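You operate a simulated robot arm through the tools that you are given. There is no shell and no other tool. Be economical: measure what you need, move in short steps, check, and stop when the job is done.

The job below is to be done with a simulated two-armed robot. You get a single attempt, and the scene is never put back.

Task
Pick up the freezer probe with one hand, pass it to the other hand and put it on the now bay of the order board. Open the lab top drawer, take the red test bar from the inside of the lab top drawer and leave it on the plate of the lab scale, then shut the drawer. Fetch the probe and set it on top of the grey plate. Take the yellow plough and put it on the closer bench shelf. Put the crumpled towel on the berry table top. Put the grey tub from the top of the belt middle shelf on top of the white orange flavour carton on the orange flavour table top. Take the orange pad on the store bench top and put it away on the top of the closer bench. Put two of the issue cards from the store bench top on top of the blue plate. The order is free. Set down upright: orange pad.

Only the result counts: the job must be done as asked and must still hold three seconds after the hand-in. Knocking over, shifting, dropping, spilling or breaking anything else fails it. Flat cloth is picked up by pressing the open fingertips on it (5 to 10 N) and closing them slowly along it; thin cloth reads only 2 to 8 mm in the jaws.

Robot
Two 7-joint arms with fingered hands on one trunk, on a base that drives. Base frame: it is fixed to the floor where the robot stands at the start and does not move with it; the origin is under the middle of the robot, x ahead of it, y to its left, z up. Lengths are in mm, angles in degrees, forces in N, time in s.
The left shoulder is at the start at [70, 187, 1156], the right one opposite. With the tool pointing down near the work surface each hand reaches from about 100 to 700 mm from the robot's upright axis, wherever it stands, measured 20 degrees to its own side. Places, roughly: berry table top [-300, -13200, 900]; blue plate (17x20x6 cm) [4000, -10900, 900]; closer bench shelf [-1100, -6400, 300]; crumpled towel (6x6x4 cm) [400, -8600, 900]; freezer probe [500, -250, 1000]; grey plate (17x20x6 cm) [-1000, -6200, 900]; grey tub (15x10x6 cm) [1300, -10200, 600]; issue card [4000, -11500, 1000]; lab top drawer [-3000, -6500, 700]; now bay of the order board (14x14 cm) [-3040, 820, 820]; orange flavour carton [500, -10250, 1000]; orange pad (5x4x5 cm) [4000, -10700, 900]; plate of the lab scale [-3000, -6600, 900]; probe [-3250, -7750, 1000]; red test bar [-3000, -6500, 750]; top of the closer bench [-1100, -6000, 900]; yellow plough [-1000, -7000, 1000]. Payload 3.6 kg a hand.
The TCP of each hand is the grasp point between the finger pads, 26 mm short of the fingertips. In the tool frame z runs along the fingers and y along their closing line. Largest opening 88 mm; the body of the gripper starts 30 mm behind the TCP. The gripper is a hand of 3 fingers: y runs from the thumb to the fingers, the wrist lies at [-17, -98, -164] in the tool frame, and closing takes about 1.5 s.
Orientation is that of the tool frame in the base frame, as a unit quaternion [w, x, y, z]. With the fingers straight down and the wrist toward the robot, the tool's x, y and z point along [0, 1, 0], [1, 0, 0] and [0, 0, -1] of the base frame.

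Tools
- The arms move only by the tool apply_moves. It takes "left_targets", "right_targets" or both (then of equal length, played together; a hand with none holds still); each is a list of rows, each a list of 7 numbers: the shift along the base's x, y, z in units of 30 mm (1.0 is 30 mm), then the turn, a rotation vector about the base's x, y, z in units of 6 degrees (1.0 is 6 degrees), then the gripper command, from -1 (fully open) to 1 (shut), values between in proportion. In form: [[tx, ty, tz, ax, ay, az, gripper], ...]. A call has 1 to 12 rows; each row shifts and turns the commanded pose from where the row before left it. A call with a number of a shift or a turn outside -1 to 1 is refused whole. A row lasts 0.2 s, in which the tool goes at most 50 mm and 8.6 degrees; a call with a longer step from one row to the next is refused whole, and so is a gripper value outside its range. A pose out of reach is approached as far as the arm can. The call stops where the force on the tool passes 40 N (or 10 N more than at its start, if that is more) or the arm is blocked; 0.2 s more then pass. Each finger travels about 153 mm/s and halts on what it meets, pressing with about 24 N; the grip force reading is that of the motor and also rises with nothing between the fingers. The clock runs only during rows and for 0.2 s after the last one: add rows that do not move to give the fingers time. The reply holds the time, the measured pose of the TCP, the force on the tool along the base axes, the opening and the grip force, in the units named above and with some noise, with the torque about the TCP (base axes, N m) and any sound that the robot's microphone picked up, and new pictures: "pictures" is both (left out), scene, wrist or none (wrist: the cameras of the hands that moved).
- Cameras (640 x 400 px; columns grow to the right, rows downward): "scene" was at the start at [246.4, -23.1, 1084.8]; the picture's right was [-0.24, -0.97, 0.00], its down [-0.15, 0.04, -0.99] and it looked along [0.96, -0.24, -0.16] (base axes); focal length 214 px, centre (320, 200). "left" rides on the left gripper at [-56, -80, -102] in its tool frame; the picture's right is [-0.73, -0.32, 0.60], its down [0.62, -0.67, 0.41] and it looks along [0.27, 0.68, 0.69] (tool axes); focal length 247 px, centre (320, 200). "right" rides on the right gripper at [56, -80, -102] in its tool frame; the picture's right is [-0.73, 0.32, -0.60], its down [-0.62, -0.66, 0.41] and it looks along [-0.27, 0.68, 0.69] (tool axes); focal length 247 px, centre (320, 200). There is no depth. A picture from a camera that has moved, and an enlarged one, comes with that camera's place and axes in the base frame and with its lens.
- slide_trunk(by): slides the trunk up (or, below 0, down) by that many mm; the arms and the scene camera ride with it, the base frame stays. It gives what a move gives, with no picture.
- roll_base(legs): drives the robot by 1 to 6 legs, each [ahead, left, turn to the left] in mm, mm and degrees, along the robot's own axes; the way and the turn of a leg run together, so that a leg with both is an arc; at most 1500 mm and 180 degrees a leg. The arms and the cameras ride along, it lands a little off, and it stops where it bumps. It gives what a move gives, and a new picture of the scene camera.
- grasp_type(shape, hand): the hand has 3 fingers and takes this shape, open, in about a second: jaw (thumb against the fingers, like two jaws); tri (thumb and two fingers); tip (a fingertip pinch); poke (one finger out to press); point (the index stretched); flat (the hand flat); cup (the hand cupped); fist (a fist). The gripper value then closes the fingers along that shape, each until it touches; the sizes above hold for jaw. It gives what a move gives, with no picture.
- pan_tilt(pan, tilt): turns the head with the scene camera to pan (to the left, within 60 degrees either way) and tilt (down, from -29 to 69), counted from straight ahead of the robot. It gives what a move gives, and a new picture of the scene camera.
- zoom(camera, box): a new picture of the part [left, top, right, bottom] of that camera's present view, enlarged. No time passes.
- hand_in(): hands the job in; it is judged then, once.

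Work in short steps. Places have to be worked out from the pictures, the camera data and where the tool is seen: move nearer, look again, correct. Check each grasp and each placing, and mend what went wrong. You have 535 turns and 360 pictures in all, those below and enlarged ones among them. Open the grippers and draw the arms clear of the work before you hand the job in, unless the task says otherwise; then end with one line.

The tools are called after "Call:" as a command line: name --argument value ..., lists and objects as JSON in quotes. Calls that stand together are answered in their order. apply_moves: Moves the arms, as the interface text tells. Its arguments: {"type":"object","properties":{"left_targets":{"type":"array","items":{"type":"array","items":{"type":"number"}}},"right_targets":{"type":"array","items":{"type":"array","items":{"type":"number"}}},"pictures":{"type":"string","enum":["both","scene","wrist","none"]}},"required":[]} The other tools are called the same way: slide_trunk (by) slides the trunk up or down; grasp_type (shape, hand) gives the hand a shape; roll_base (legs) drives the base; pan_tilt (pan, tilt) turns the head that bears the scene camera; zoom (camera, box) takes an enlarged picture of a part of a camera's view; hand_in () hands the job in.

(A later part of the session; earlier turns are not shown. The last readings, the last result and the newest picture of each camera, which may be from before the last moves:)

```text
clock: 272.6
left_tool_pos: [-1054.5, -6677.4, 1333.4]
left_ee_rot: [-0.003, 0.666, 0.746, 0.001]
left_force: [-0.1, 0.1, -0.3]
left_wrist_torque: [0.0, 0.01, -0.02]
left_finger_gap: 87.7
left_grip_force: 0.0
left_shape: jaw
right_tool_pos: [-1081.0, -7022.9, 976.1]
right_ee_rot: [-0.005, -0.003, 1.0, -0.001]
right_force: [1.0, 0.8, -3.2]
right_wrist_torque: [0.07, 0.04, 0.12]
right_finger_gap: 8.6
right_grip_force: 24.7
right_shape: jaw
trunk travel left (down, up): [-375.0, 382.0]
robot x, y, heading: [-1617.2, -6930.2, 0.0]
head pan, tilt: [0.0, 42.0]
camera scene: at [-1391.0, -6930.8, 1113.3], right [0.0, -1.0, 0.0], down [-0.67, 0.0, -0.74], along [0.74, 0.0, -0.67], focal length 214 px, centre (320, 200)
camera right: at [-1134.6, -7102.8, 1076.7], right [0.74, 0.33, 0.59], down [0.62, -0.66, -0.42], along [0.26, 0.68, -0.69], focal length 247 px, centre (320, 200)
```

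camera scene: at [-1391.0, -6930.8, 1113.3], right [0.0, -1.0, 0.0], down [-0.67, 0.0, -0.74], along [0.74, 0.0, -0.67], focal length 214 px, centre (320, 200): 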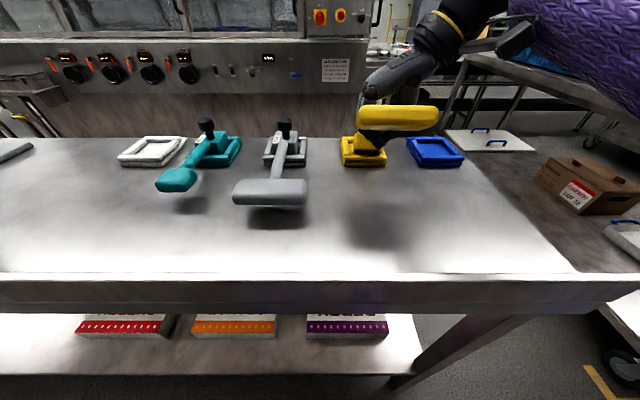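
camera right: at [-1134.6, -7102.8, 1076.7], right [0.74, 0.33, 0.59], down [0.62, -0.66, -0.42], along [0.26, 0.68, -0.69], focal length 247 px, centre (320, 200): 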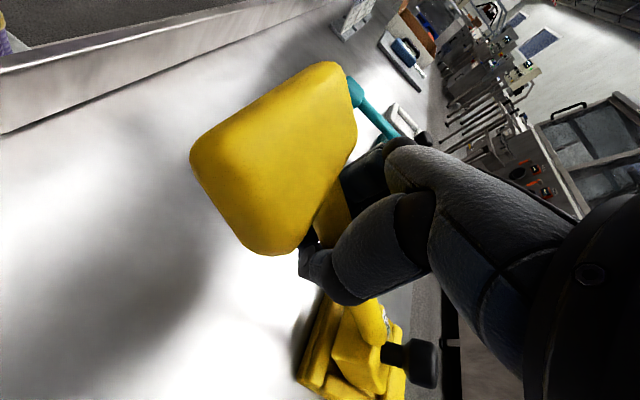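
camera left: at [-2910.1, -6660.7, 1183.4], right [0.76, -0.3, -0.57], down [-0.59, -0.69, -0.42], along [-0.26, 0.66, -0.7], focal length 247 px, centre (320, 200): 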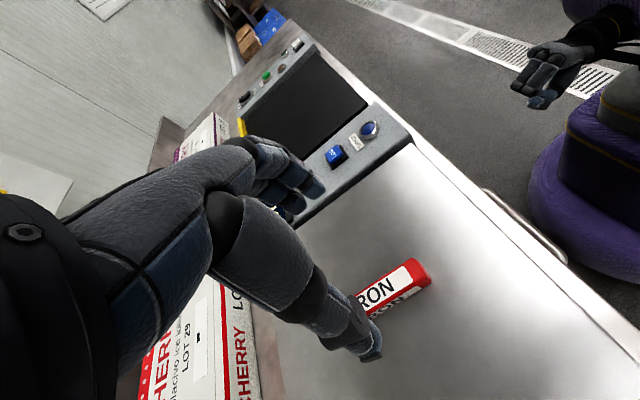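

The plough pivots—its weight is at the block end. I'll set it back and grip the knob instead.

Call:
apply_moves --right_targets '[[0, 0, -0.7, 0, 0, 0, 1], [0, 0, -0.7, 0, 0, 0, 1], [0, 0, -0.5, 0, 0, 0, 1], [0, 0, -0.35, 0, 0, 0, 1]]'

```text
clock: 273.6
left_tool_pos: [-1054.1, -6677.9, 1333.8]
left_ee_rot: [-0.003, 0.666, 0.746, 0.001]
left_force: [-0.2, -0.4, 0.3]
left_wrist_torque: [-0.04, 0.02, 0.01]
left_finger_gap: 87.9
left_grip_force: 0.1
left_shape: jaw
right_tool_pos: [-1082.6, -7023.1, 907.3]
right_ee_rot: [-0.005, -0.003, 1.0, -0.001]
right_force: [-1.1, -0.1, 0.0]
right_wrist_torque: [-0.03, 0.0, 0.01]
right_finger_gap: 7.1
right_grip_force: 24.0
right_shape: jaw
trunk travel left (down, up): [-375.0, 382.0]
robot x, y, heading: [-1620.5, -6929.5, 0.1]
head pan, tilt: [0.0, 42.0]
camera scene: at [-1391.2, -6930.9, 1113.3], right [0.0, -1.0, 0.0], down [-0.67, 0.0, -0.74], along [0.74, 0.0, -0.67], focal length 214 px, centre (320, 200)
camera right: at [-1134.8, -7103.6, 1008.5], right [0.74, 0.32, 0.59], down [0.62, -0.66, -0.42], along [0.26, 0.68, -0.69], focal length 247 px, centre (320, 200)
```

scene: 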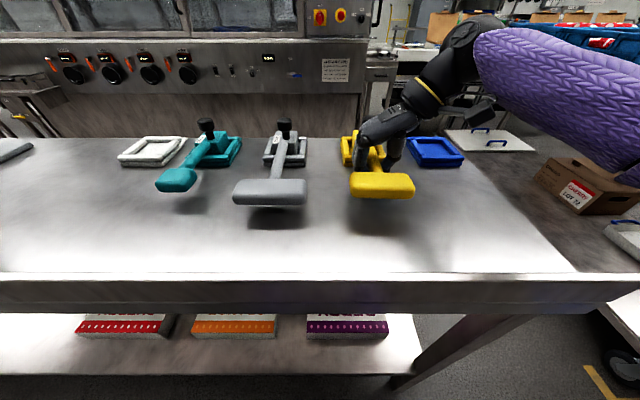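
right: 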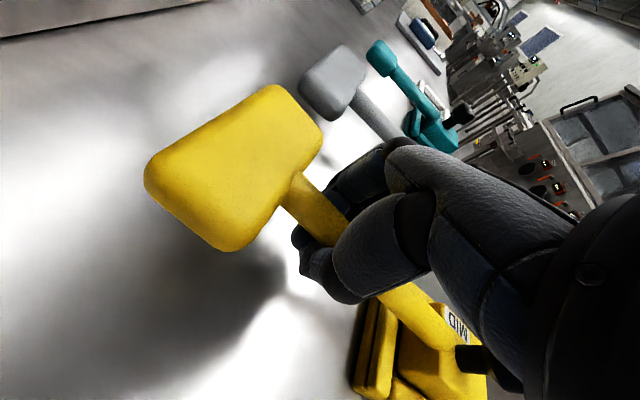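

Call:
apply_moves --right_targets '[[0, 0, -0.1, 0, 0, 0, 0.6], [0, 0, 0, 0, 0, 0, 0.2], [0, 0, 0, 0, 0, 0, -0.4], [0, 0, 0, 0, 0, 0, -0.6], [0, 0, 0, 0, 0, 0, -0.6]]'

```text
clock: 274.8
left_tool_pos: [-1054.9, -6679.1, 1333.4]
left_ee_rot: [-0.002, 0.666, 0.746, 0.001]
left_force: [-0.7, 0.2, -0.1]
left_wrist_torque: [0.01, -0.04, -0.05]
left_finger_gap: 87.8
left_grip_force: 0.0
left_shape: jaw
right_tool_pos: [-1081.0, -7022.5, 904.6]
right_ee_rot: [-0.006, -0.004, 1.0, -0.002]
right_force: [-0.1, 0.3, -0.3]
right_wrist_torque: [0.0, 0.0, -0.01]
right_finger_gap: 70.1
right_grip_force: 0.0
right_shape: jaw
trunk travel left (down, up): [-375.0, 382.0]
robot x, y, heading: [-1620.5, -6931.8, -0.1]
head pan, tilt: [0.0, 42.0]
camera scene: at [-1391.2, -6930.9, 1113.3], right [0.0, -1.0, 0.0], down [-0.67, 0.0, -0.74], along [0.74, 0.0, -0.67], focal length 214 px, centre (320, 200)
camera right: at [-1134.3, -7102.9, 1006.1], right [0.74, 0.32, 0.59], down [0.62, -0.66, -0.42], along [0.26, 0.68, -0.69], focal length 247 px, centre (320, 200)
```

scene: 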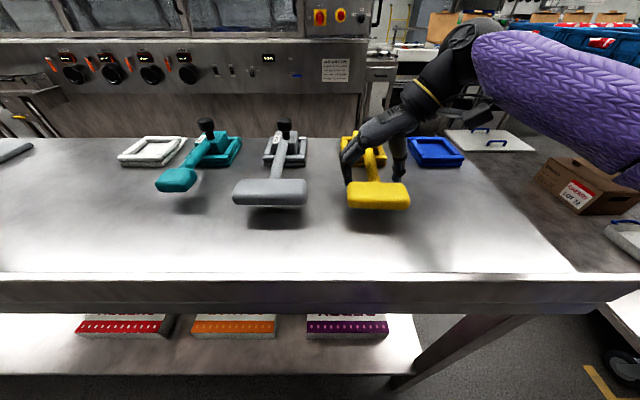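
right: 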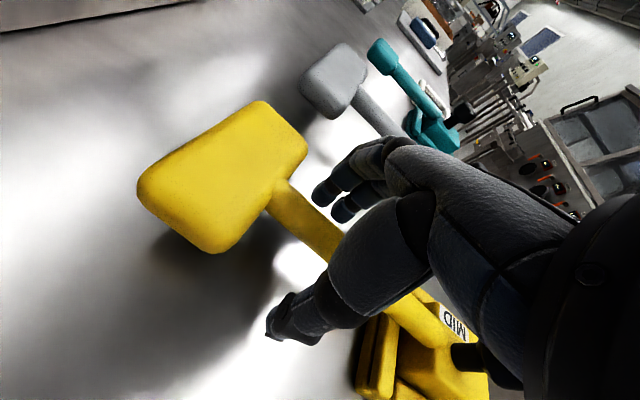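

Raise and move over the knob.

Call:
apply_moves --right_targets '[[0, 0, 1, 0, 0, 0, -0.6], [0, 0, 1, 0, 0, 0, -0.6], [0, 0, 1, 0, 0, 0, -0.6], [0.6, 0, 0.6, 0, 0, 0, -0.6], [1, 0, 0, 0, 0, 0, -0.6], [1, 0, 0, 0, 0, 0, -0.6]]'

```text
clock: 276.2
left_tool_pos: [-1053.0, -6677.0, 1333.2]
left_ee_rot: [-0.001, 0.665, 0.747, 0.001]
left_force: [0.2, 0.4, -0.1]
left_wrist_torque: [0.0, 0.02, 0.0]
left_finger_gap: 87.6
left_grip_force: 0.0
left_shape: jaw
right_tool_pos: [-1003.1, -7022.2, 1015.0]
right_ee_rot: [-0.004, -0.005, 1.0, -0.001]
right_force: [0.8, -0.2, 0.6]
right_wrist_torque: [-0.01, 0.03, 0.02]
right_finger_gap: 70.1
right_grip_force: 0.1
right_shape: jaw
trunk travel left (down, up): [-375.0, 382.0]
robot x, y, heading: [-1620.3, -6928.7, -0.1]
head pan, tilt: [0.0, 42.0]
camera scene: at [-1391.1, -6930.2, 1113.3], right [0.0, -1.0, 0.0], down [-0.67, 0.0, -0.74], along [0.74, 0.0, -0.67], focal length 214 px, centre (320, 200)
camera right: at [-1057.2, -7102.7, 1114.8], right [0.74, 0.33, 0.59], down [0.63, -0.66, -0.41], along [0.26, 0.68, -0.69], focal length 247 px, centre (320, 200)
```

scene: 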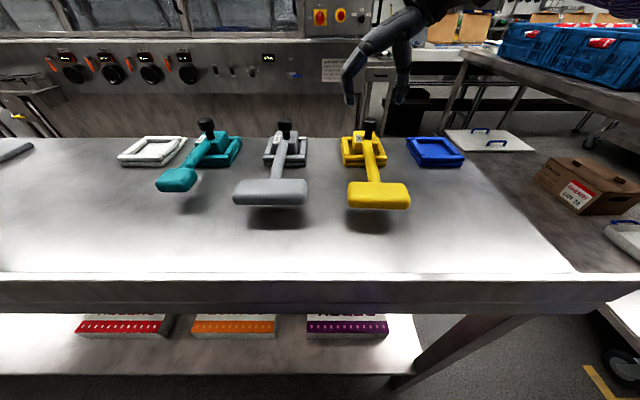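
right: 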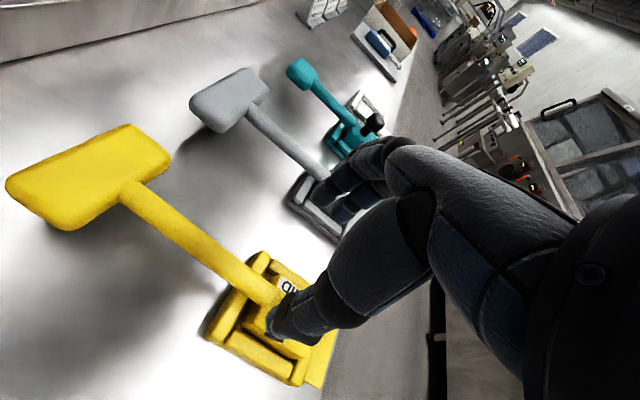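

Knob ≈(-960,-7032, 915–940). Move over it and descend to z≈935.

Call:
apply_moves --right_targets '[[0.7, -0.15, 0, 0, 0, 0, -0.6], [0.73, -0.18, -0.4, 0, 0, 0, -0.6], [0, 0, -0.8, 0, 0, 0, -0.6], [0, 0, -0.6, 0, 0, 0, -0.6]]'

```text
clock: 277.2
left_tool_pos: [-1053.3, -6678.0, 1333.3]
left_ee_rot: [-0.002, 0.665, 0.747, 0.001]
left_force: [0.3, -0.2, 0.1]
left_wrist_torque: [0.02, 0.0, 0.03]
left_finger_gap: 87.6
left_grip_force: 0.0
left_shape: jaw
right_tool_pos: [-998.8, -7033.0, 966.4]
right_ee_rot: [-0.004, -0.004, 1.0, -0.001]
right_force: [-0.2, -0.7, -0.6]
right_wrist_torque: [-0.02, -0.04, 0.01]
right_finger_gap: 70.4
right_grip_force: 0.0
right_shape: jaw
right hand out of reach, approached as far as the arm can: row 1, 2, 4
trunk travel left (down, up): [-375.0, 382.0]
robot x, y, heading: [-1618.1, -6930.4, -0.3]
head pan, tilt: [0.0, 42.0]
camera scene: at [-1391.2, -6930.9, 1113.3], right [0.0, -1.0, 0.0], down [-0.67, 0.0, -0.74], along [0.74, 0.0, -0.67], focal length 214 px, centre (320, 200)
camera right: at [-1053.0, -7113.8, 1067.2], right [0.74, 0.33, 0.59], down [0.63, -0.66, -0.42], along [0.26, 0.68, -0.69], focal length 247 px, centre (320, 200)
```

scene: 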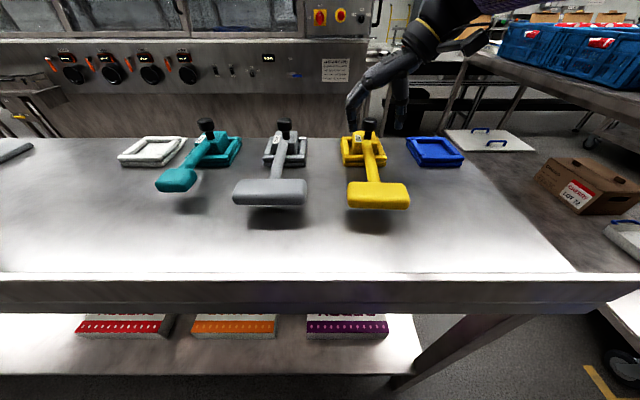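
right: 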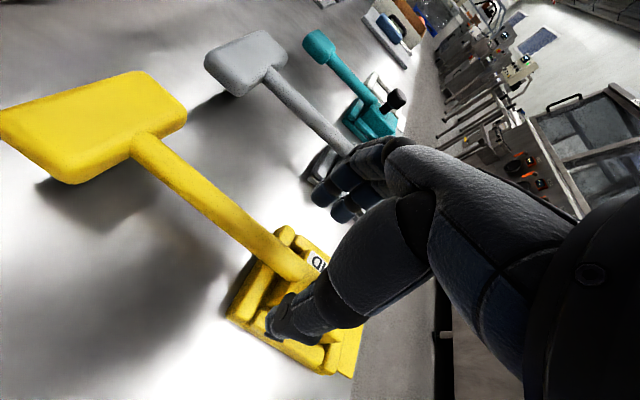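

Out of reach by ~40 mm; back the command off, raise, and drive the base 60 mm closer.

Call:
apply_moves --right_targets '[[-0.8, 0, 0.8, 0, 0, 0, -0.6], [-0.8, 0, 0.6, 0, 0, 0, -0.6]]' --pictures "none"

Call:
roll_base --legs '[[60, 0, 0]]'

```text
clock: 277.8
left_tool_pos: [-1055.1, -6678.1, 1333.8]
left_ee_rot: [-0.002, 0.665, 0.746, 0.0]
left_force: [-0.3, -0.8, 0.1]
left_wrist_torque: [0.0, 0.02, -0.02]
left_finger_gap: 88.1
left_grip_force: 0.2
left_shape: jaw
right_tool_pos: [-995.8, -7028.7, 1001.2]
right_ee_rot: [-0.005, -0.003, 1.0, -0.001]
right_force: [0.8, -0.2, -0.6]
right_wrist_torque: [0.0, 0.01, -0.01]
right_finger_gap: 70.1
right_grip_force: 0.1
right_shape: jaw
right hand out of reach, approached as far as the arm can: row 1, 2
trunk travel left (down, up): [-375.0, 382.0]
robot x, y, heading: [-1619.8, -6932.3, -0.2]
head pan, tilt: [0.0, 42.0]
```

```text
clock: 278.8
left_tool_pos: [-991.3, -6677.6, 1332.2]
left_ee_rot: [-0.003, 0.664, 0.747, 0.001]
left_force: [0.0, 0.7, 0.1]
left_wrist_torque: [0.02, 0.01, -0.02]
left_finger_gap: 87.8
left_grip_force: 0.1
left_shape: jaw
right_tool_pos: [-934.2, -7027.7, 999.4]
right_ee_rot: [-0.006, -0.005, 1.0, -0.002]
right_force: [0.5, 0.0, 0.2]
right_wrist_torque: [-0.01, -0.01, 0.02]
right_finger_gap: 70.1
right_grip_force: 0.0
right_shape: jaw
trunk travel left (down, up): [-375.0, 382.0]
robot x, y, heading: [-1559.9, -6927.5, 0.2]
head pan, tilt: [0.0, 42.0]
camera scene: at [-1328.9, -6930.8, 1112.8], right [0.0, -1.0, 0.0], down [-0.67, 0.0, -0.74], along [0.74, 0.0, -0.67], focal length 214 px, centre (320, 200)
```

scene: 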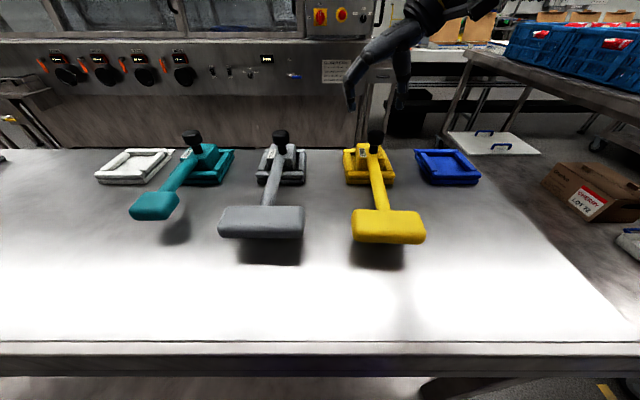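

Call:
apply_moves --right_targets '[[-0.3, -0.2, 0, 0, 0, 0, -0.6], [0, 0, -0.5, 0, 0, 0, -0.6]]'

```text
clock: 279.4
left_tool_pos: [-994.2, -6677.8, 1332.1]
left_ee_rot: [-0.003, 0.665, 0.747, 0.001]
left_force: [0.1, 0.4, 0.0]
left_wrist_torque: [0.02, 0.0, 0.02]
left_finger_gap: 87.8
left_grip_force: 0.0
left_shape: jaw
right_tool_pos: [-935.8, -7033.7, 984.5]
right_ee_rot: [-0.006, -0.005, 1.0, 0.0]
right_force: [0.2, 0.6, -0.2]
right_wrist_torque: [-0.01, 0.0, -0.01]
right_finger_gap: 70.4
right_grip_force: 0.0
right_shape: jaw
right hand out of reach, approached as far as the arm can: row 1
trunk travel left (down, up): [-375.0, 382.0]
robot x, y, heading: [-1559.8, -6933.0, 0.2]
head pan, tilt: [0.0, 42.0]
camera scene: at [-1330.8, -6931.1, 1113.2], right [0.0, -1.0, 0.0], down [-0.67, 0.0, -0.74], along [0.74, 0.0, -0.67], focal length 214 px, centre (320, 200)
camera right: at [-988.1, -7114.7, 1086.4], right [0.74, 0.33, 0.59], down [0.62, -0.66, -0.42], along [0.26, 0.68, -0.69], focal length 247 px, centre (320, 200)
```

scene: 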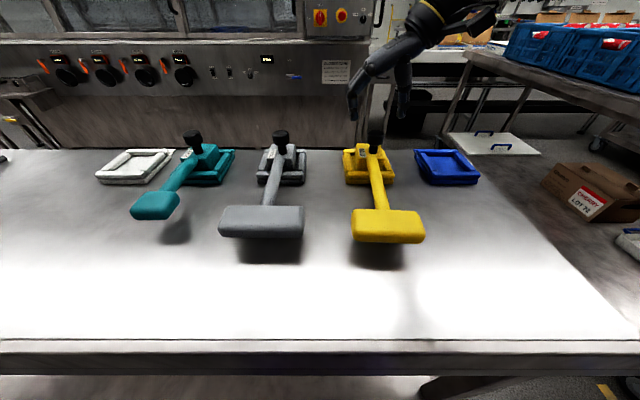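
right: 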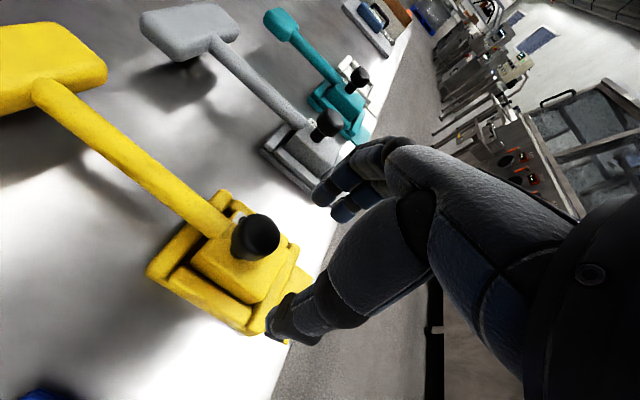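

Knob at ≈(-960,-7033). Shift back 24 mm and descend to z≈935.

Call:
apply_moves --right_targets '[[-0.8, 0, 0, 0, 0, 0, -0.6], [0, 0, -0.7, 0, 0, 0, -0.6], [0, 0, -0.6, 0, 0, 0, -0.6], [0, 0, -0.35, 0, 0, 0, -0.6]]' --pictures "wrist"

```text
clock: 280.4
left_tool_pos: [-993.5, -6677.3, 1334.4]
left_ee_rot: [-0.002, 0.665, 0.747, 0.002]
left_force: [-0.8, 0.7, 0.7]
left_wrist_torque: [0.01, -0.02, 0.01]
left_finger_gap: 87.5
left_grip_force: 0.0
left_shape: jaw
right_tool_pos: [-944.6, -7034.5, 934.7]
right_ee_rot: [-0.005, -0.004, 1.0, -0.001]
right_force: [-0.6, -0.4, -0.6]
right_wrist_torque: [-0.02, -0.02, -0.01]
right_finger_gap: 70.2
right_grip_force: 0.0
right_shape: jaw
right hand out of reach, approached as far as the arm can: row 1, 2, 3
trunk travel left (down, up): [-375.0, 382.0]
robot x, y, heading: [-1560.0, -6931.8, 0.0]
head pan, tilt: [0.0, 42.0]
camera right: at [-997.8, -7114.4, 1035.4], right [0.74, 0.33, 0.59], down [0.62, -0.66, -0.42], along [0.26, 0.68, -0.69], focal length 247 px, centre (320, 200)
```

right: 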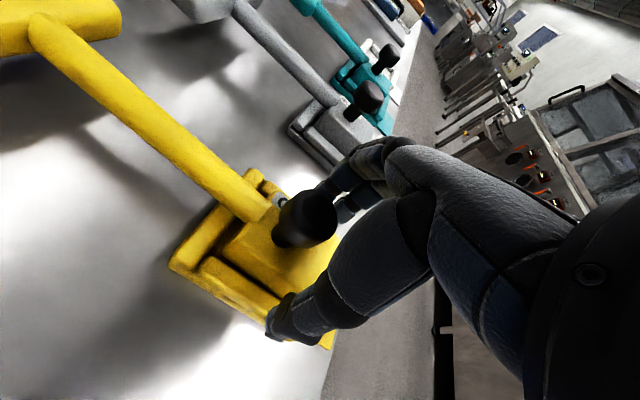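

Call:
apply_moves --right_targets '[[-0.6, 0, 0, 0, 0, 0, -0.6], [0, 0, 0, 0, 0, 0, -0.6]]' --pictures "wrist"

```text
clock: 281.0
left_tool_pos: [-993.8, -6677.0, 1332.0]
left_ee_rot: [-0.002, 0.665, 0.747, 0.0]
left_force: [0.7, 1.0, 0.0]
left_wrist_torque: [0.01, -0.01, -0.03]
left_finger_gap: 88.1
left_grip_force: 0.0
left_shape: jaw
right_tool_pos: [-960.0, -7033.2, 935.7]
right_ee_rot: [-0.005, -0.004, 1.0, -0.002]
right_force: [0.3, -0.6, -0.3]
right_wrist_torque: [-0.04, -0.01, 0.02]
right_finger_gap: 70.3
right_grip_force: 0.0
right_shape: jaw
trunk travel left (down, up): [-375.0, 382.0]
robot x, y, heading: [-1559.5, -6928.9, 0.3]
head pan, tilt: [0.0, 42.0]
camera right: at [-1014.5, -7114.4, 1036.0], right [0.74, 0.33, 0.59], down [0.62, -0.66, -0.42], along [0.25, 0.68, -0.69], focal length 247 px, centre (320, 200)
```

right: 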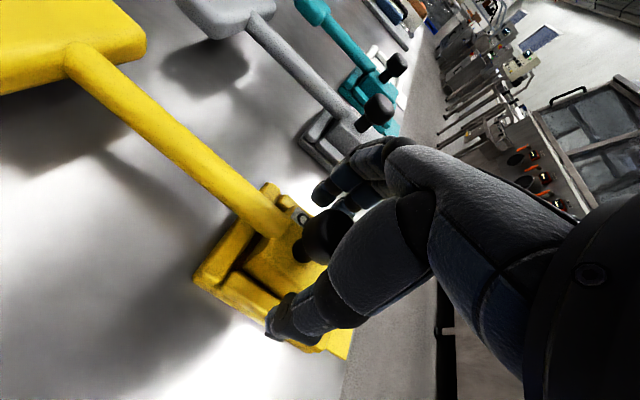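

Knob is centered between the pads. Close and lift gently.

Call:
apply_moves --right_targets '[[0, 0, 0, 0, 0, 0, 0], [0, 0, 0, 0, 0, 0, 0.6], [0, 0, 0, 0, 0, 0, 1], [0, 0, 0, 0, 0, 0, 1], [0, 0, 0, 0, 0, 0, 1], [0, 0, 0.3, 0, 0, 0, 1], [0, 0, 0.3, 0, 0, 0, 1], [0, 0, 0.4, 0, 0, 0, 1]]'

```text
clock: 282.8
left_tool_pos: [-993.2, -6677.0, 1332.8]
left_ee_rot: [-0.003, 0.665, 0.747, 0.0]
left_force: [-0.4, 0.1, 0.4]
left_wrist_torque: [0.0, 0.02, -0.01]
left_finger_gap: 87.8
left_grip_force: 0.0
left_shape: jaw
right_tool_pos: [-960.9, -7034.2, 964.3]
right_ee_rot: [-0.006, -0.004, 1.0, -0.002]
right_force: [-0.1, 1.2, -4.4]
right_wrist_torque: [-0.01, -0.03, -0.01]
right_finger_gap: 13.1
right_grip_force: 24.2
right_shape: jaw
trunk travel left (down, up): [-375.0, 382.0]
robot x, y, heading: [-1559.8, -6925.8, 0.0]
head pan, tilt: [0.0, 42.0]
camera scene: at [-1330.7, -6930.7, 1113.3], right [0.0, -1.0, 0.0], down [-0.67, 0.0, -0.74], along [0.74, 0.0, -0.67], focal length 214 px, centre (320, 200)
camera right: at [-1014.1, -7114.2, 1066.1], right [0.74, 0.33, 0.59], down [0.62, -0.66, -0.42], along [0.25, 0.68, -0.69], focal length 247 px, centre (320, 200)
```

scene: 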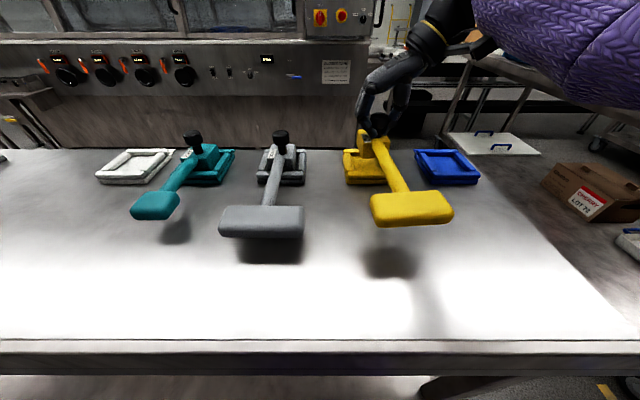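
right: 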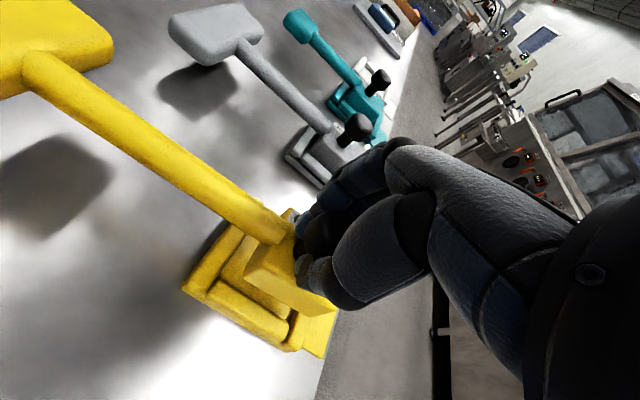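

The stem is held under the knob head. Lift higher, back away, and yaw the hand so the plough's arm points left.

Call:
apply_moves --right_targets '[[0, 0, 0.8, 0, 0, 0, 1], [0, 0, 1, 0, 0, 0, 1], [0, 0, 1, 0, 0, 0, 1], [0, 0, 1, 0, 0, 0, 1]]' --pictures "none"

Call:
roll_base --legs '[[-450, 0, 0]]'

Call:
apply_moves --right_targets '[[0, 0, 0, 0, 0, -1, 1], [0, 0, 0, 0, 0, -1, 1], [0, 0, 0, 0, 0, -1, 1], [0, 0, 0, 0, 0, -1, 1], [0, 0, 0, 0, 0, -1, 1], [0, 0, 0, 0, 0, -1, 1], [0, 0, 0, 0, 0, -1, 1], [0, 0, 0, 0, 0, -1, 1], [0, 0, 0, 0, 0, -1, 1], [0, 0, 0, 0, 0, -1, 1], [0, 0, 0, 0, 0, -1, 1], [0, 0, 0, 0, 0, -1, 1]]' --pictures "scene"

```text
clock: 283.8
left_tool_pos: [-994.2, -6678.2, 1333.1]
left_ee_rot: [-0.002, 0.665, 0.747, 0.002]
left_force: [0.1, -1.0, -0.1]
left_wrist_torque: [-0.01, -0.02, 0.02]
left_finger_gap: 87.9
left_grip_force: 0.0
left_shape: jaw
right_tool_pos: [-959.9, -7033.2, 1078.7]
right_ee_rot: [-0.006, -0.005, 1.0, -0.001]
right_force: [-0.2, 0.2, -4.3]
right_wrist_torque: [0.0, -0.03, 0.01]
right_finger_gap: 13.2
right_grip_force: 23.8
right_shape: jaw
trunk travel left (down, up): [-375.0, 382.0]
robot x, y, heading: [-1559.3, -6928.8, -0.1]
head pan, tilt: [0.0, 42.0]
```

```text
clock: 286.5
left_tool_pos: [-1449.8, -6678.3, 1333.7]
left_ee_rot: [-0.003, 0.667, 0.745, 0.001]
left_force: [0.3, 0.6, -0.5]
left_wrist_torque: [-0.01, 0.01, -0.04]
left_finger_gap: 87.8
left_grip_force: 0.1
left_shape: jaw
right_tool_pos: [-1418.2, -7034.3, 1078.7]
right_ee_rot: [-0.005, -0.002, 1.0, -0.001]
right_force: [-0.2, -0.4, -4.3]
right_wrist_torque: [0.0, -0.04, 0.0]
right_finger_gap: 13.4
right_grip_force: 23.9
right_shape: jaw
trunk travel left (down, up): [-375.0, 382.0]
robot x, y, heading: [-2017.6, -6928.3, -0.4]
head pan, tilt: [0.0, 42.0]
camera scene: at [-1788.3, -6930.6, 1113.4], right [-0.01, -1.0, 0.0], down [-0.67, 0.0, -0.74], along [0.74, 0.0, -0.67], focal length 214 px, centre (320, 200)
```

scene: 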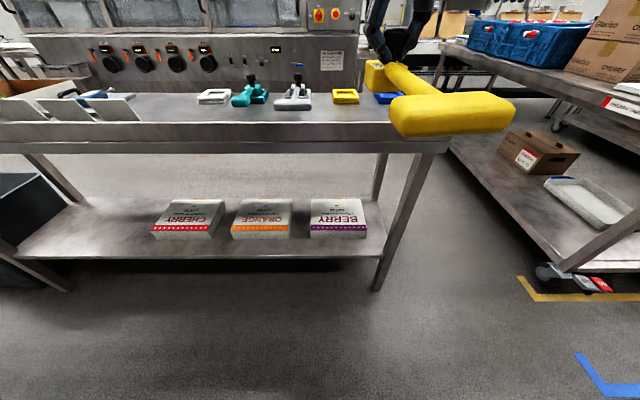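

```text
clock: 289.1
left_tool_pos: [-1449.4, -6678.4, 1332.9]
left_ee_rot: [-0.002, 0.667, 0.745, 0.001]
left_force: [0.6, 0.4, 0.7]
left_wrist_torque: [-0.02, -0.02, -0.03]
left_finger_gap: 87.7
left_grip_force: 0.0
left_shape: jaw
right_tool_pos: [-1418.4, -7034.4, 1078.6]
right_ee_rot: [-0.006, 0.587, 0.809, 0.003]
right_force: [0.2, -0.9, -4.4]
right_wrist_torque: [-0.03, -0.02, -0.01]
right_finger_gap: 13.3
right_grip_force: 24.0
right_shape: jaw
trunk travel left (down, up): [-375.0, 382.0]
robot x, y, heading: [-2017.6, -6923.3, -0.3]
head pan, tilt: [0.0, 42.0]
camera scene: at [-1787.6, -6930.5, 1113.2], right [-0.01, -1.0, 0.0], down [-0.67, 0.0, -0.74], along [0.74, 0.0, -0.67], focal length 214 px, centre (320, 200)
```

scene: 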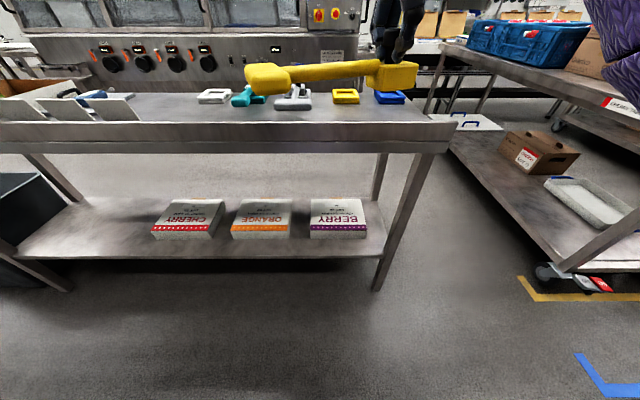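

Good: plough arm now points left. Strafe to the free (left) end of the shelf and lower the trunk.

Call:
roll_base --legs '[[0, 1020, 0]]'

Call:
slide_trunk --by -300

Call:
apply_moves --left_targets '[[-0.3, 0, 0.8, 0, 0, 0, -1], [-0.3, 0, 0.8, 0, 0, 0, -1], [-0.3, 0, 0.8, 0, 0, 0, -1], [0, 0, 0.8, 0, 0, 0, -1]]' --pictures "scene"

```text
clock: 294.4
left_tool_pos: [-1449.5, -5657.7, 1332.4]
left_ee_rot: [-0.002, 0.665, 0.747, 0.001]
left_force: [0.5, 0.1, -0.1]
left_wrist_torque: [-0.04, 0.03, 0.01]
left_finger_gap: 88.2
left_grip_force: 0.2
left_shape: jaw
right_tool_pos: [-1414.7, -6012.5, 1077.5]
right_ee_rot: [-0.005, 0.584, 0.812, 0.002]
right_force: [-0.6, -0.1, -4.8]
right_wrist_torque: [-0.05, 0.0, -0.02]
right_finger_gap: 13.0
right_grip_force: 24.0
right_shape: jaw
trunk travel left (down, up): [-375.0, 382.0]
robot x, y, heading: [-2016.4, -5906.9, 0.1]
head pan, tilt: [0.0, 42.0]
camera scene: at [-1785.2, -5910.4, 1113.2], right [0.0, -1.0, 0.0], down [-0.67, 0.0, -0.74], along [0.74, 0.0, -0.67], focal length 214 px, centre (320, 200)
```

scene: 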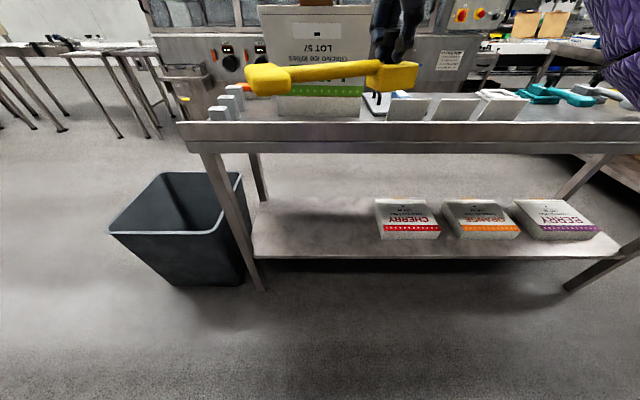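

```text
clock: 297.0
left_tool_pos: [-1341.3, -5657.2, 911.2]
left_ee_rot: [-0.1, 0.658, 0.742, -0.083]
left_force: [-24.6, -1.7, 13.2]
left_wrist_torque: [-0.06, -0.74, -0.27]
left_finger_gap: 87.6
left_grip_force: 0.1
left_shape: jaw
right_tool_pos: [-1416.9, -6012.9, 794.9]
right_ee_rot: [-0.007, 0.584, 0.812, 0.001]
right_force: [-0.4, -0.1, -5.0]
right_wrist_torque: [-0.05, 0.02, 0.0]
right_finger_gap: 13.1
right_grip_force: 24.2
right_shape: jaw
trunk travel left (down, up): [-92.0, 665.0]
robot x, y, heading: [-2016.2, -5908.5, 0.2]
head pan, tilt: [0.0, 42.0]
stopped: the force on the tool passed its limit at 54 N (the readings are from after the stop); the commanded pose is now the measured one
```

```text
clock: 298.0
left_tool_pos: [-1340.6, -5643.3, 1001.2]
left_ee_rot: [-0.102, 0.658, 0.741, -0.085]
left_force: [0.2, 0.2, 0.4]
left_wrist_torque: [0.01, 0.03, 0.02]
left_finger_gap: 88.0
left_grip_force: 0.2
left_shape: jaw
left hand out of reach, approached as far as the arm can: row 1, 2, 3
right_tool_pos: [-1414.7, -6011.8, 792.7]
right_ee_rot: [-0.007, 0.584, 0.812, 0.001]
right_force: [-0.6, -0.3, -4.3]
right_wrist_torque: [-0.03, 0.03, 0.01]
right_finger_gap: 13.4
right_grip_force: 23.9
right_shape: jaw
trunk travel left (down, up): [-92.0, 665.0]
robot x, y, heading: [-2017.4, -5911.5, 0.1]
head pan, tilt: [0.0, 42.0]
camera scene: at [-1733.9, -5910.5, 804.5], right [0.0, -1.0, 0.0], down [-0.67, 0.0, -0.74], along [0.74, 0.0, -0.67], focal length 214 px, centre (320, 200)
```

scene: 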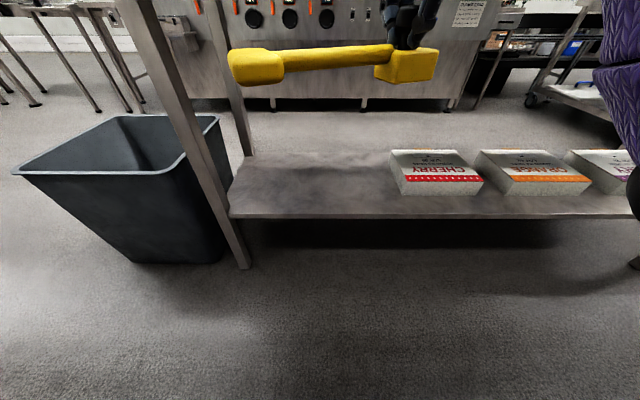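

The lean pushed the left hand against the bench front edge; it's free now. Raise the left hand more and check the scene around.

Call:
apply_moves --left_targets '[[0, 0.3, 0.8, 0, 0, 0, -1], [0, 0.3, 0.8, 0, 0, 0, -1], [0, 0.3, 0.8, 0, 0, 0, -1], [0, 0.3, 0.8, 0, 0, 0, -1]]' --pictures "wrist"

Call:
pan_tilt --pan 10 --tilt 15

```text
clock: 299.0
left_tool_pos: [-1341.9, -5606.8, 1096.7]
left_ee_rot: [-0.102, 0.658, 0.741, -0.085]
left_force: [-0.2, 0.4, 0.0]
left_wrist_torque: [-0.01, -0.03, 0.0]
left_finger_gap: 88.0
left_grip_force: 0.0
left_shape: jaw
right_tool_pos: [-1415.1, -6012.8, 792.7]
right_ee_rot: [-0.007, 0.584, 0.812, 0.0]
right_force: [1.2, 0.3, -4.4]
right_wrist_torque: [0.0, -0.01, 0.0]
right_finger_gap: 13.3
right_grip_force: 23.7
right_shape: jaw
trunk travel left (down, up): [-92.0, 665.0]
robot x, y, heading: [-2016.5, -5913.6, 0.0]
head pan, tilt: [0.0, 42.0]
camera left: at [-1384.5, -5673.9, 1214.1], right [-0.38, -0.76, -0.52], down [-0.82, 0.54, -0.2], along [0.44, 0.35, -0.83], focal length 247 px, centre (320, 200)
```

left: 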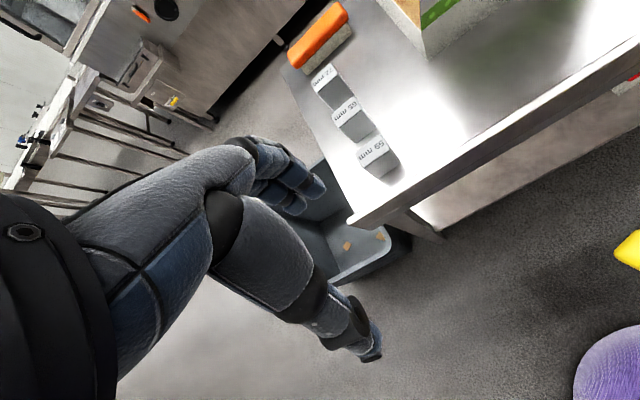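

```text
clock: 299.9
left_tool_pos: [-1341.0, -5606.3, 1097.1]
left_ee_rot: [-0.102, 0.658, 0.741, -0.086]
left_force: [0.1, -0.1, 0.6]
left_wrist_torque: [-0.01, 0.01, 0.03]
left_finger_gap: 87.8
left_grip_force: 0.1
left_shape: jaw
right_tool_pos: [-1414.5, -6012.5, 793.2]
right_ee_rot: [-0.008, 0.583, 0.812, -0.001]
right_force: [-0.1, -0.7, -4.7]
right_wrist_torque: [-0.04, -0.02, -0.01]
right_finger_gap: 12.9
right_grip_force: 24.1
right_shape: jaw
trunk travel left (down, up): [-92.0, 665.0]
robot x, y, heading: [-2017.0, -5909.9, 0.1]
head pan, tilt: [10.0, 15.0]
camera scene: at [-1725.4, -5894.3, 846.9], right [0.17, -0.98, 0.0], down [-0.26, -0.05, -0.97], along [0.95, 0.17, -0.26], focal length 214 px, centre (320, 200)
```

scene: 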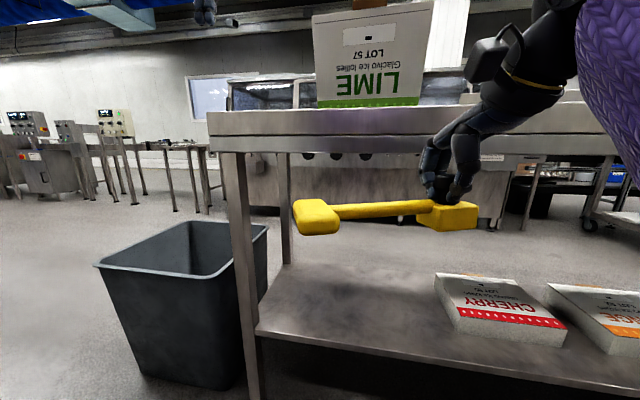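

Gauge blocks are undisturbed. Lower the plough in front of the bench to just above shelf level.

Call:
apply_moves --right_targets '[[-0.17, 0, -0.97, 0, 0, 0, 1], [-0.17, 0, -0.97, 0, 0, 0, 1], [-0.17, 0, -0.97, 0, 0, 0, 1], [-0.17, 0, -0.97, 0, 0, 0, 1], [-0.17, 0, -0.97, 0, 0, 0, 1], [-0.17, 0, -0.97, 0, 0, 0, 1], [-0.17, 0, -0.97, 0, 0, 0, 1], [-0.17, 0, -0.97, 0, 0, 0, 1], [-0.17, 0, -0.97, 0, 0, 0, 1], [-0.17, 0, -0.97, 0, 0, 0, 1], [-0.17, 0, -0.97, 0, 0, 0, 1], [-0.17, 0, -0.9, 0, 0, 0, 1]]' --pictures "scene"

```text
clock: 302.5
left_tool_pos: [-1341.6, -5606.3, 1097.5]
left_ee_rot: [-0.102, 0.658, 0.742, -0.085]
left_force: [-0.2, 0.0, -0.7]
left_wrist_torque: [0.02, -0.04, -0.01]
left_finger_gap: 87.9
left_grip_force: 0.0
left_shape: jaw
right_tool_pos: [-1475.0, -6011.6, 444.2]
right_ee_rot: [-0.008, 0.584, 0.812, 0.0]
right_force: [0.3, 0.0, -4.4]
right_wrist_torque: [-0.03, 0.02, -0.04]
right_finger_gap: 13.0
right_grip_force: 23.9
right_shape: jaw
trunk travel left (down, up): [-92.0, 665.0]
robot x, y, heading: [-2013.6, -5906.5, -0.1]
head pan, tilt: [10.0, 15.0]
camera scene: at [-1725.5, -5894.3, 846.9], right [0.17, -0.98, 0.0], down [-0.26, -0.05, -0.97], along [0.95, 0.17, -0.26], focal length 214 px, centre (320, 200)
```

scene: 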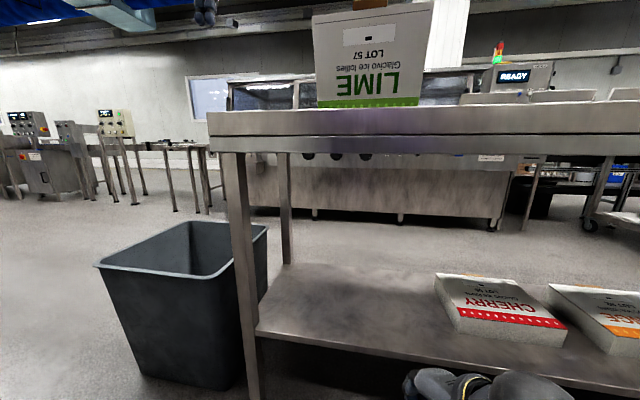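

Drive ahead 350 to bring the plough over the shelf.

Call:
pan_tilt --pan -5 --tilt 35

Call:
roll_base --legs '[[345, 0, 0]]'

```text
clock: 303.3
left_tool_pos: [-1341.0, -5606.6, 1096.5]
left_ee_rot: [-0.101, 0.658, 0.741, -0.085]
left_force: [-0.3, -0.4, 1.3]
left_wrist_torque: [0.01, -0.01, 0.02]
left_finger_gap: 87.8
left_grip_force: 0.1
left_shape: jaw
right_tool_pos: [-1475.3, -6011.3, 445.6]
right_ee_rot: [-0.007, 0.584, 0.812, 0.0]
right_force: [0.7, 0.5, -4.5]
right_wrist_torque: [-0.04, -0.02, -0.01]
right_finger_gap: 13.0
right_grip_force: 23.7
right_shape: jaw
trunk travel left (down, up): [-92.0, 665.0]
robot x, y, heading: [-2014.2, -5909.4, -0.1]
head pan, tilt: [-5.0, 35.0]
camera scene: at [-1729.7, -5918.1, 815.0], right [-0.09, -1.0, 0.0], down [-0.57, 0.05, -0.82], along [0.82, -0.07, -0.57], focal length 214 px, centre (320, 200)
```

scene: 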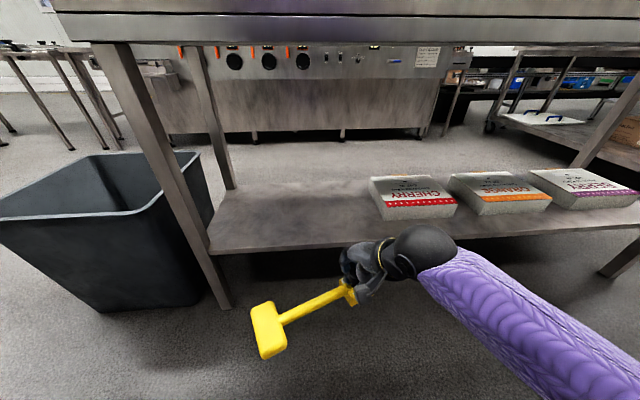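

```text
clock: 305.6
left_tool_pos: [-993.4, -5607.8, 1096.9]
left_ee_rot: [-0.102, 0.659, 0.74, -0.084]
left_force: [-0.8, 0.3, 0.8]
left_wrist_torque: [0.03, -0.01, -0.01]
left_finger_gap: 87.5
left_grip_force: 0.0
left_shape: jaw
right_tool_pos: [-1128.9, -6013.8, 444.2]
right_ee_rot: [-0.007, 0.584, 0.812, -0.001]
right_force: [0.5, -0.7, -4.7]
right_wrist_torque: [-0.04, 0.02, 0.04]
right_finger_gap: 13.0
right_grip_force: 23.9
right_shape: jaw
trunk travel left (down, up): [-92.0, 665.0]
robot x, y, heading: [-1669.4, -5908.6, 0.2]
head pan, tilt: [-5.0, 35.0]
camera scene: at [-1382.6, -5918.6, 814.9], right [-0.09, -1.0, 0.0], down [-0.57, 0.05, -0.82], along [0.82, -0.07, -0.57], focal length 214 px, centre (320, 200)
```

scene: 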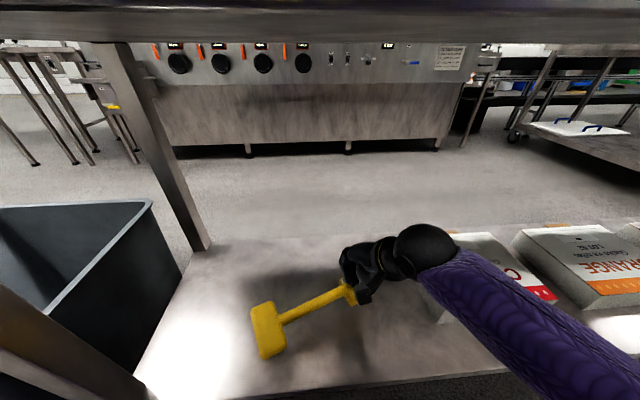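

Over the free shelf area. Move 40 mm deeper and lower toward the shelf.

Call:
apply_moves --right_targets '[[0.7, 0, -0.3, 0, 0, 0, 1], [0.7, 0, -0.5, 0, 0, 0, 1], [0, 0, -0.5, 0, 0, 0, 1], [0, 0, -0.4, 0, 0, 0, 1], [0, 0, -0.2, 0, 0, 0, 1]]' --pictures "scene"

```text
clock: 306.8
left_tool_pos: [-993.9, -5607.5, 1097.3]
left_ee_rot: [-0.103, 0.659, 0.74, -0.086]
left_force: [-0.3, 0.1, 0.0]
left_wrist_torque: [0.01, -0.03, -0.02]
left_finger_gap: 87.8
left_grip_force: 0.1
left_shape: jaw
right_tool_pos: [-1088.0, -6013.3, 387.7]
right_ee_rot: [-0.008, 0.584, 0.811, -0.002]
right_force: [0.3, 0.0, -4.4]
right_wrist_torque: [0.01, 0.03, -0.01]
right_finger_gap: 12.8
right_grip_force: 24.2
right_shape: jaw
trunk travel left (down, up): [-92.0, 665.0]
robot x, y, heading: [-1667.3, -5909.7, -0.0]
head pan, tilt: [-5.0, 35.0]
camera scene: at [-1382.7, -5918.6, 815.0], right [-0.09, -1.0, 0.0], down [-0.57, 0.05, -0.82], along [0.82, -0.07, -0.57], focal length 214 px, centre (320, 200)
```

scene: 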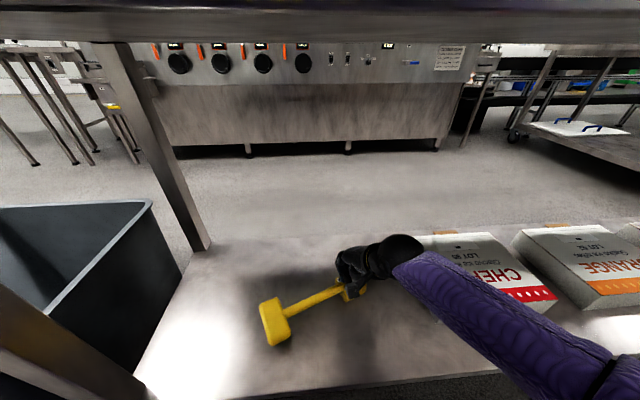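

Call:
apply_moves --right_targets '[[0, 0, -0.3, 0, 0, 0, 1], [0, 0, -0.2, 0, 0, 0, 1], [0, 0, -0.2, 0, 0, 0, 1], [0, 0, -0.2, 0, 0, 0, 1]]' --pictures "none"

```text
clock: 307.3
left_tool_pos: [-994.8, -5607.3, 1097.5]
left_ee_rot: [-0.102, 0.659, 0.74, -0.086]
left_force: [1.6, -0.4, -0.9]
left_wrist_torque: [-0.02, -0.01, 0.02]
left_finger_gap: 87.8
left_grip_force: 0.0
left_shape: jaw
right_tool_pos: [-1079.6, -6011.3, 384.6]
right_ee_rot: [0.0, 0.586, 0.81, 0.01]
right_force: [-5.3, -2.9, 18.2]
right_wrist_torque: [-0.04, 0.22, 0.02]
right_finger_gap: 14.5
right_grip_force: 23.5
right_shape: jaw
trunk travel left (down, up): [-92.0, 665.0]
robot x, y, heading: [-1667.2, -5909.0, -0.2]
head pan, tilt: [-5.0, 35.0]
stopped in row 2 (right hand): the force on the tool passed its limit at 45 N (the readings are from after the stop); the commanded pose is now the measured one
```

Call:
apply_moves --right_targets '[[0, 0, 0.1, 0, 0, 0, 1]]' --pictures "both"

Call:
zoom --camera "scene" --box '[230, 200, 430, 370]'

```text
clock: 307.7
left_tool_pos: [-993.7, -5608.0, 1097.6]
left_ee_rot: [-0.101, 0.658, 0.741, -0.086]
left_force: [-1.2, 0.8, 0.3]
left_wrist_torque: [-0.01, 0.02, -0.02]
left_finger_gap: 87.8
left_grip_force: 0.1
left_shape: jaw
right_tool_pos: [-1079.3, -6010.9, 384.1]
right_ee_rot: [-0.002, 0.585, 0.811, 0.008]
right_force: [1.9, -0.8, 7.2]
right_wrist_torque: [0.18, -0.13, -0.04]
right_finger_gap: 14.3
right_grip_force: 24.0
right_shape: jaw
trunk travel left (down, up): [-92.0, 665.0]
robot x, y, heading: [-1667.2, -5911.1, -0.2]
head pan, tilt: [-5.0, 35.0]
camera scene: at [-1383.4, -5918.6, 815.1], right [-0.09, -1.0, 0.0], down [-0.57, 0.05, -0.82], along [0.82, -0.07, -0.57], focal length 214 px, centre (320, 200)
camera right: at [-1173.2, -5985.0, 485.3], right [0.53, -0.61, 0.59], down [-0.43, -0.79, -0.43], along [0.73, -0.03, -0.68], focal length 247 px, centre (320, 200)
```

scene: 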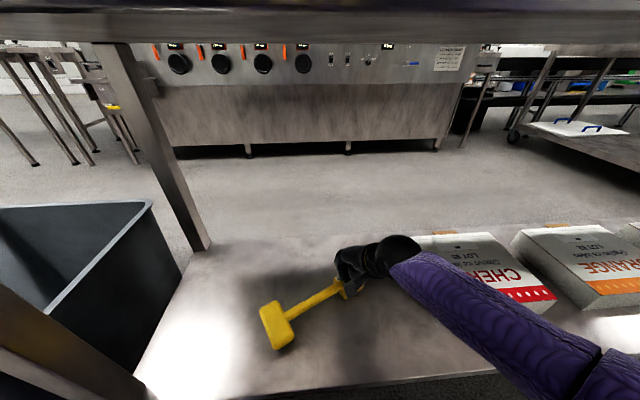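
right: 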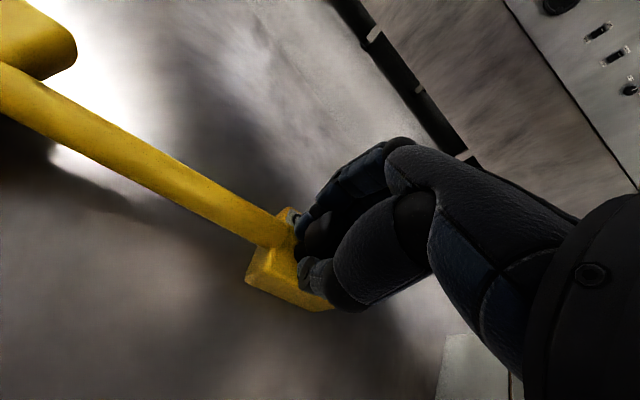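

```text
2.35 times, centred on (330, 285) of scene
camera zoom: at [-1383.4, -5918.6, 815.1], right [-0.09, -1.0, 0.0], down [-0.57, 0.05, -0.82], along [0.82, -0.07, -0.57], focal length 505 px, centre (296, 0)
```

zoom: 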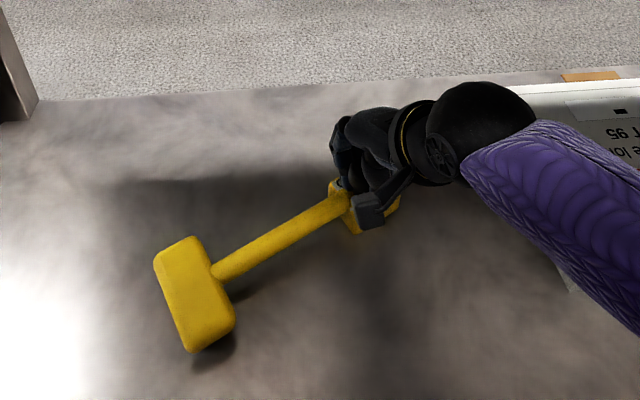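

Contact is at the shelf (block and pad just above/at it). Release gently and rise.

Call:
apply_moves --right_targets '[[0, 0, 0, 0, 0, 0, 0.8], [0, 0, 0, 0, 0, 0, 0.5], [0, 0, 0, 0, 0, 0, 0.1], [0, 0, 0, 0, 0, 0, -0.4], [0, 0, 0, 0, 0, 0, -0.6], [0, 0, 0, 0, 0, 0, -0.6]]' --pictures "both"

```text
clock: 309.1
left_tool_pos: [-992.7, -5607.7, 1097.7]
left_ee_rot: [-0.101, 0.659, 0.741, -0.085]
left_force: [0.3, 0.2, -1.1]
left_wrist_torque: [0.0, 0.01, 0.01]
left_finger_gap: 87.9
left_grip_force: 0.2
left_shape: jaw
right_tool_pos: [-1081.4, -6010.8, 383.8]
right_ee_rot: [-0.003, 0.585, 0.811, 0.006]
right_force: [0.4, -0.3, -1.2]
right_wrist_torque: [0.0, -0.02, 0.05]
right_finger_gap: 70.1
right_grip_force: 0.0
right_shape: jaw
trunk travel left (down, up): [-92.0, 665.0]
robot x, y, heading: [-1667.8, -5910.5, -0.5]
head pan, tilt: [-5.0, 35.0]
camera scene: at [-1383.0, -5918.7, 815.1], right [-0.09, -1.0, 0.0], down [-0.57, 0.05, -0.82], along [0.82, -0.07, -0.57], focal length 214 px, centre (320, 200)
camera right: at [-1173.9, -5985.2, 484.3], right [0.53, -0.61, 0.59], down [-0.43, -0.8, -0.42], along [0.73, -0.03, -0.69], focal length 247 px, centre (320, 200)
```

scene: 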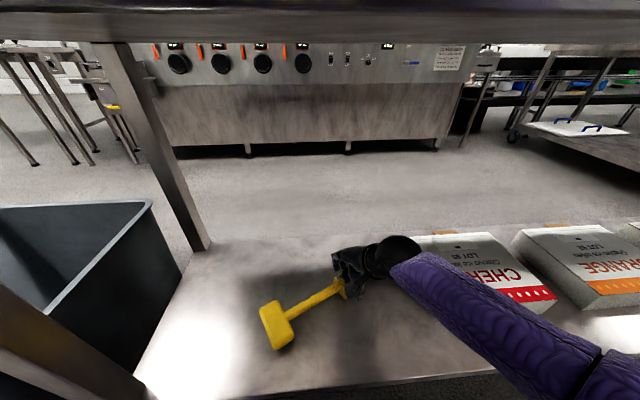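
right: 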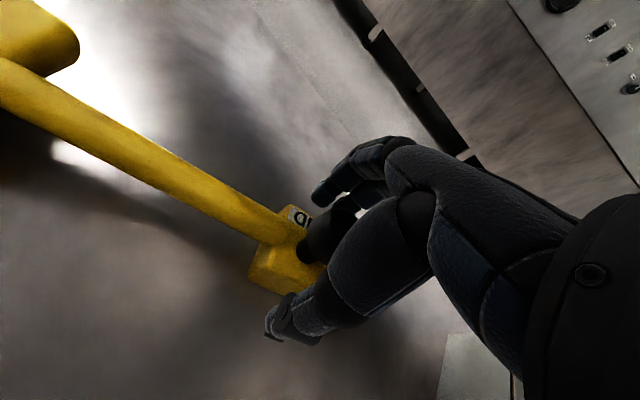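

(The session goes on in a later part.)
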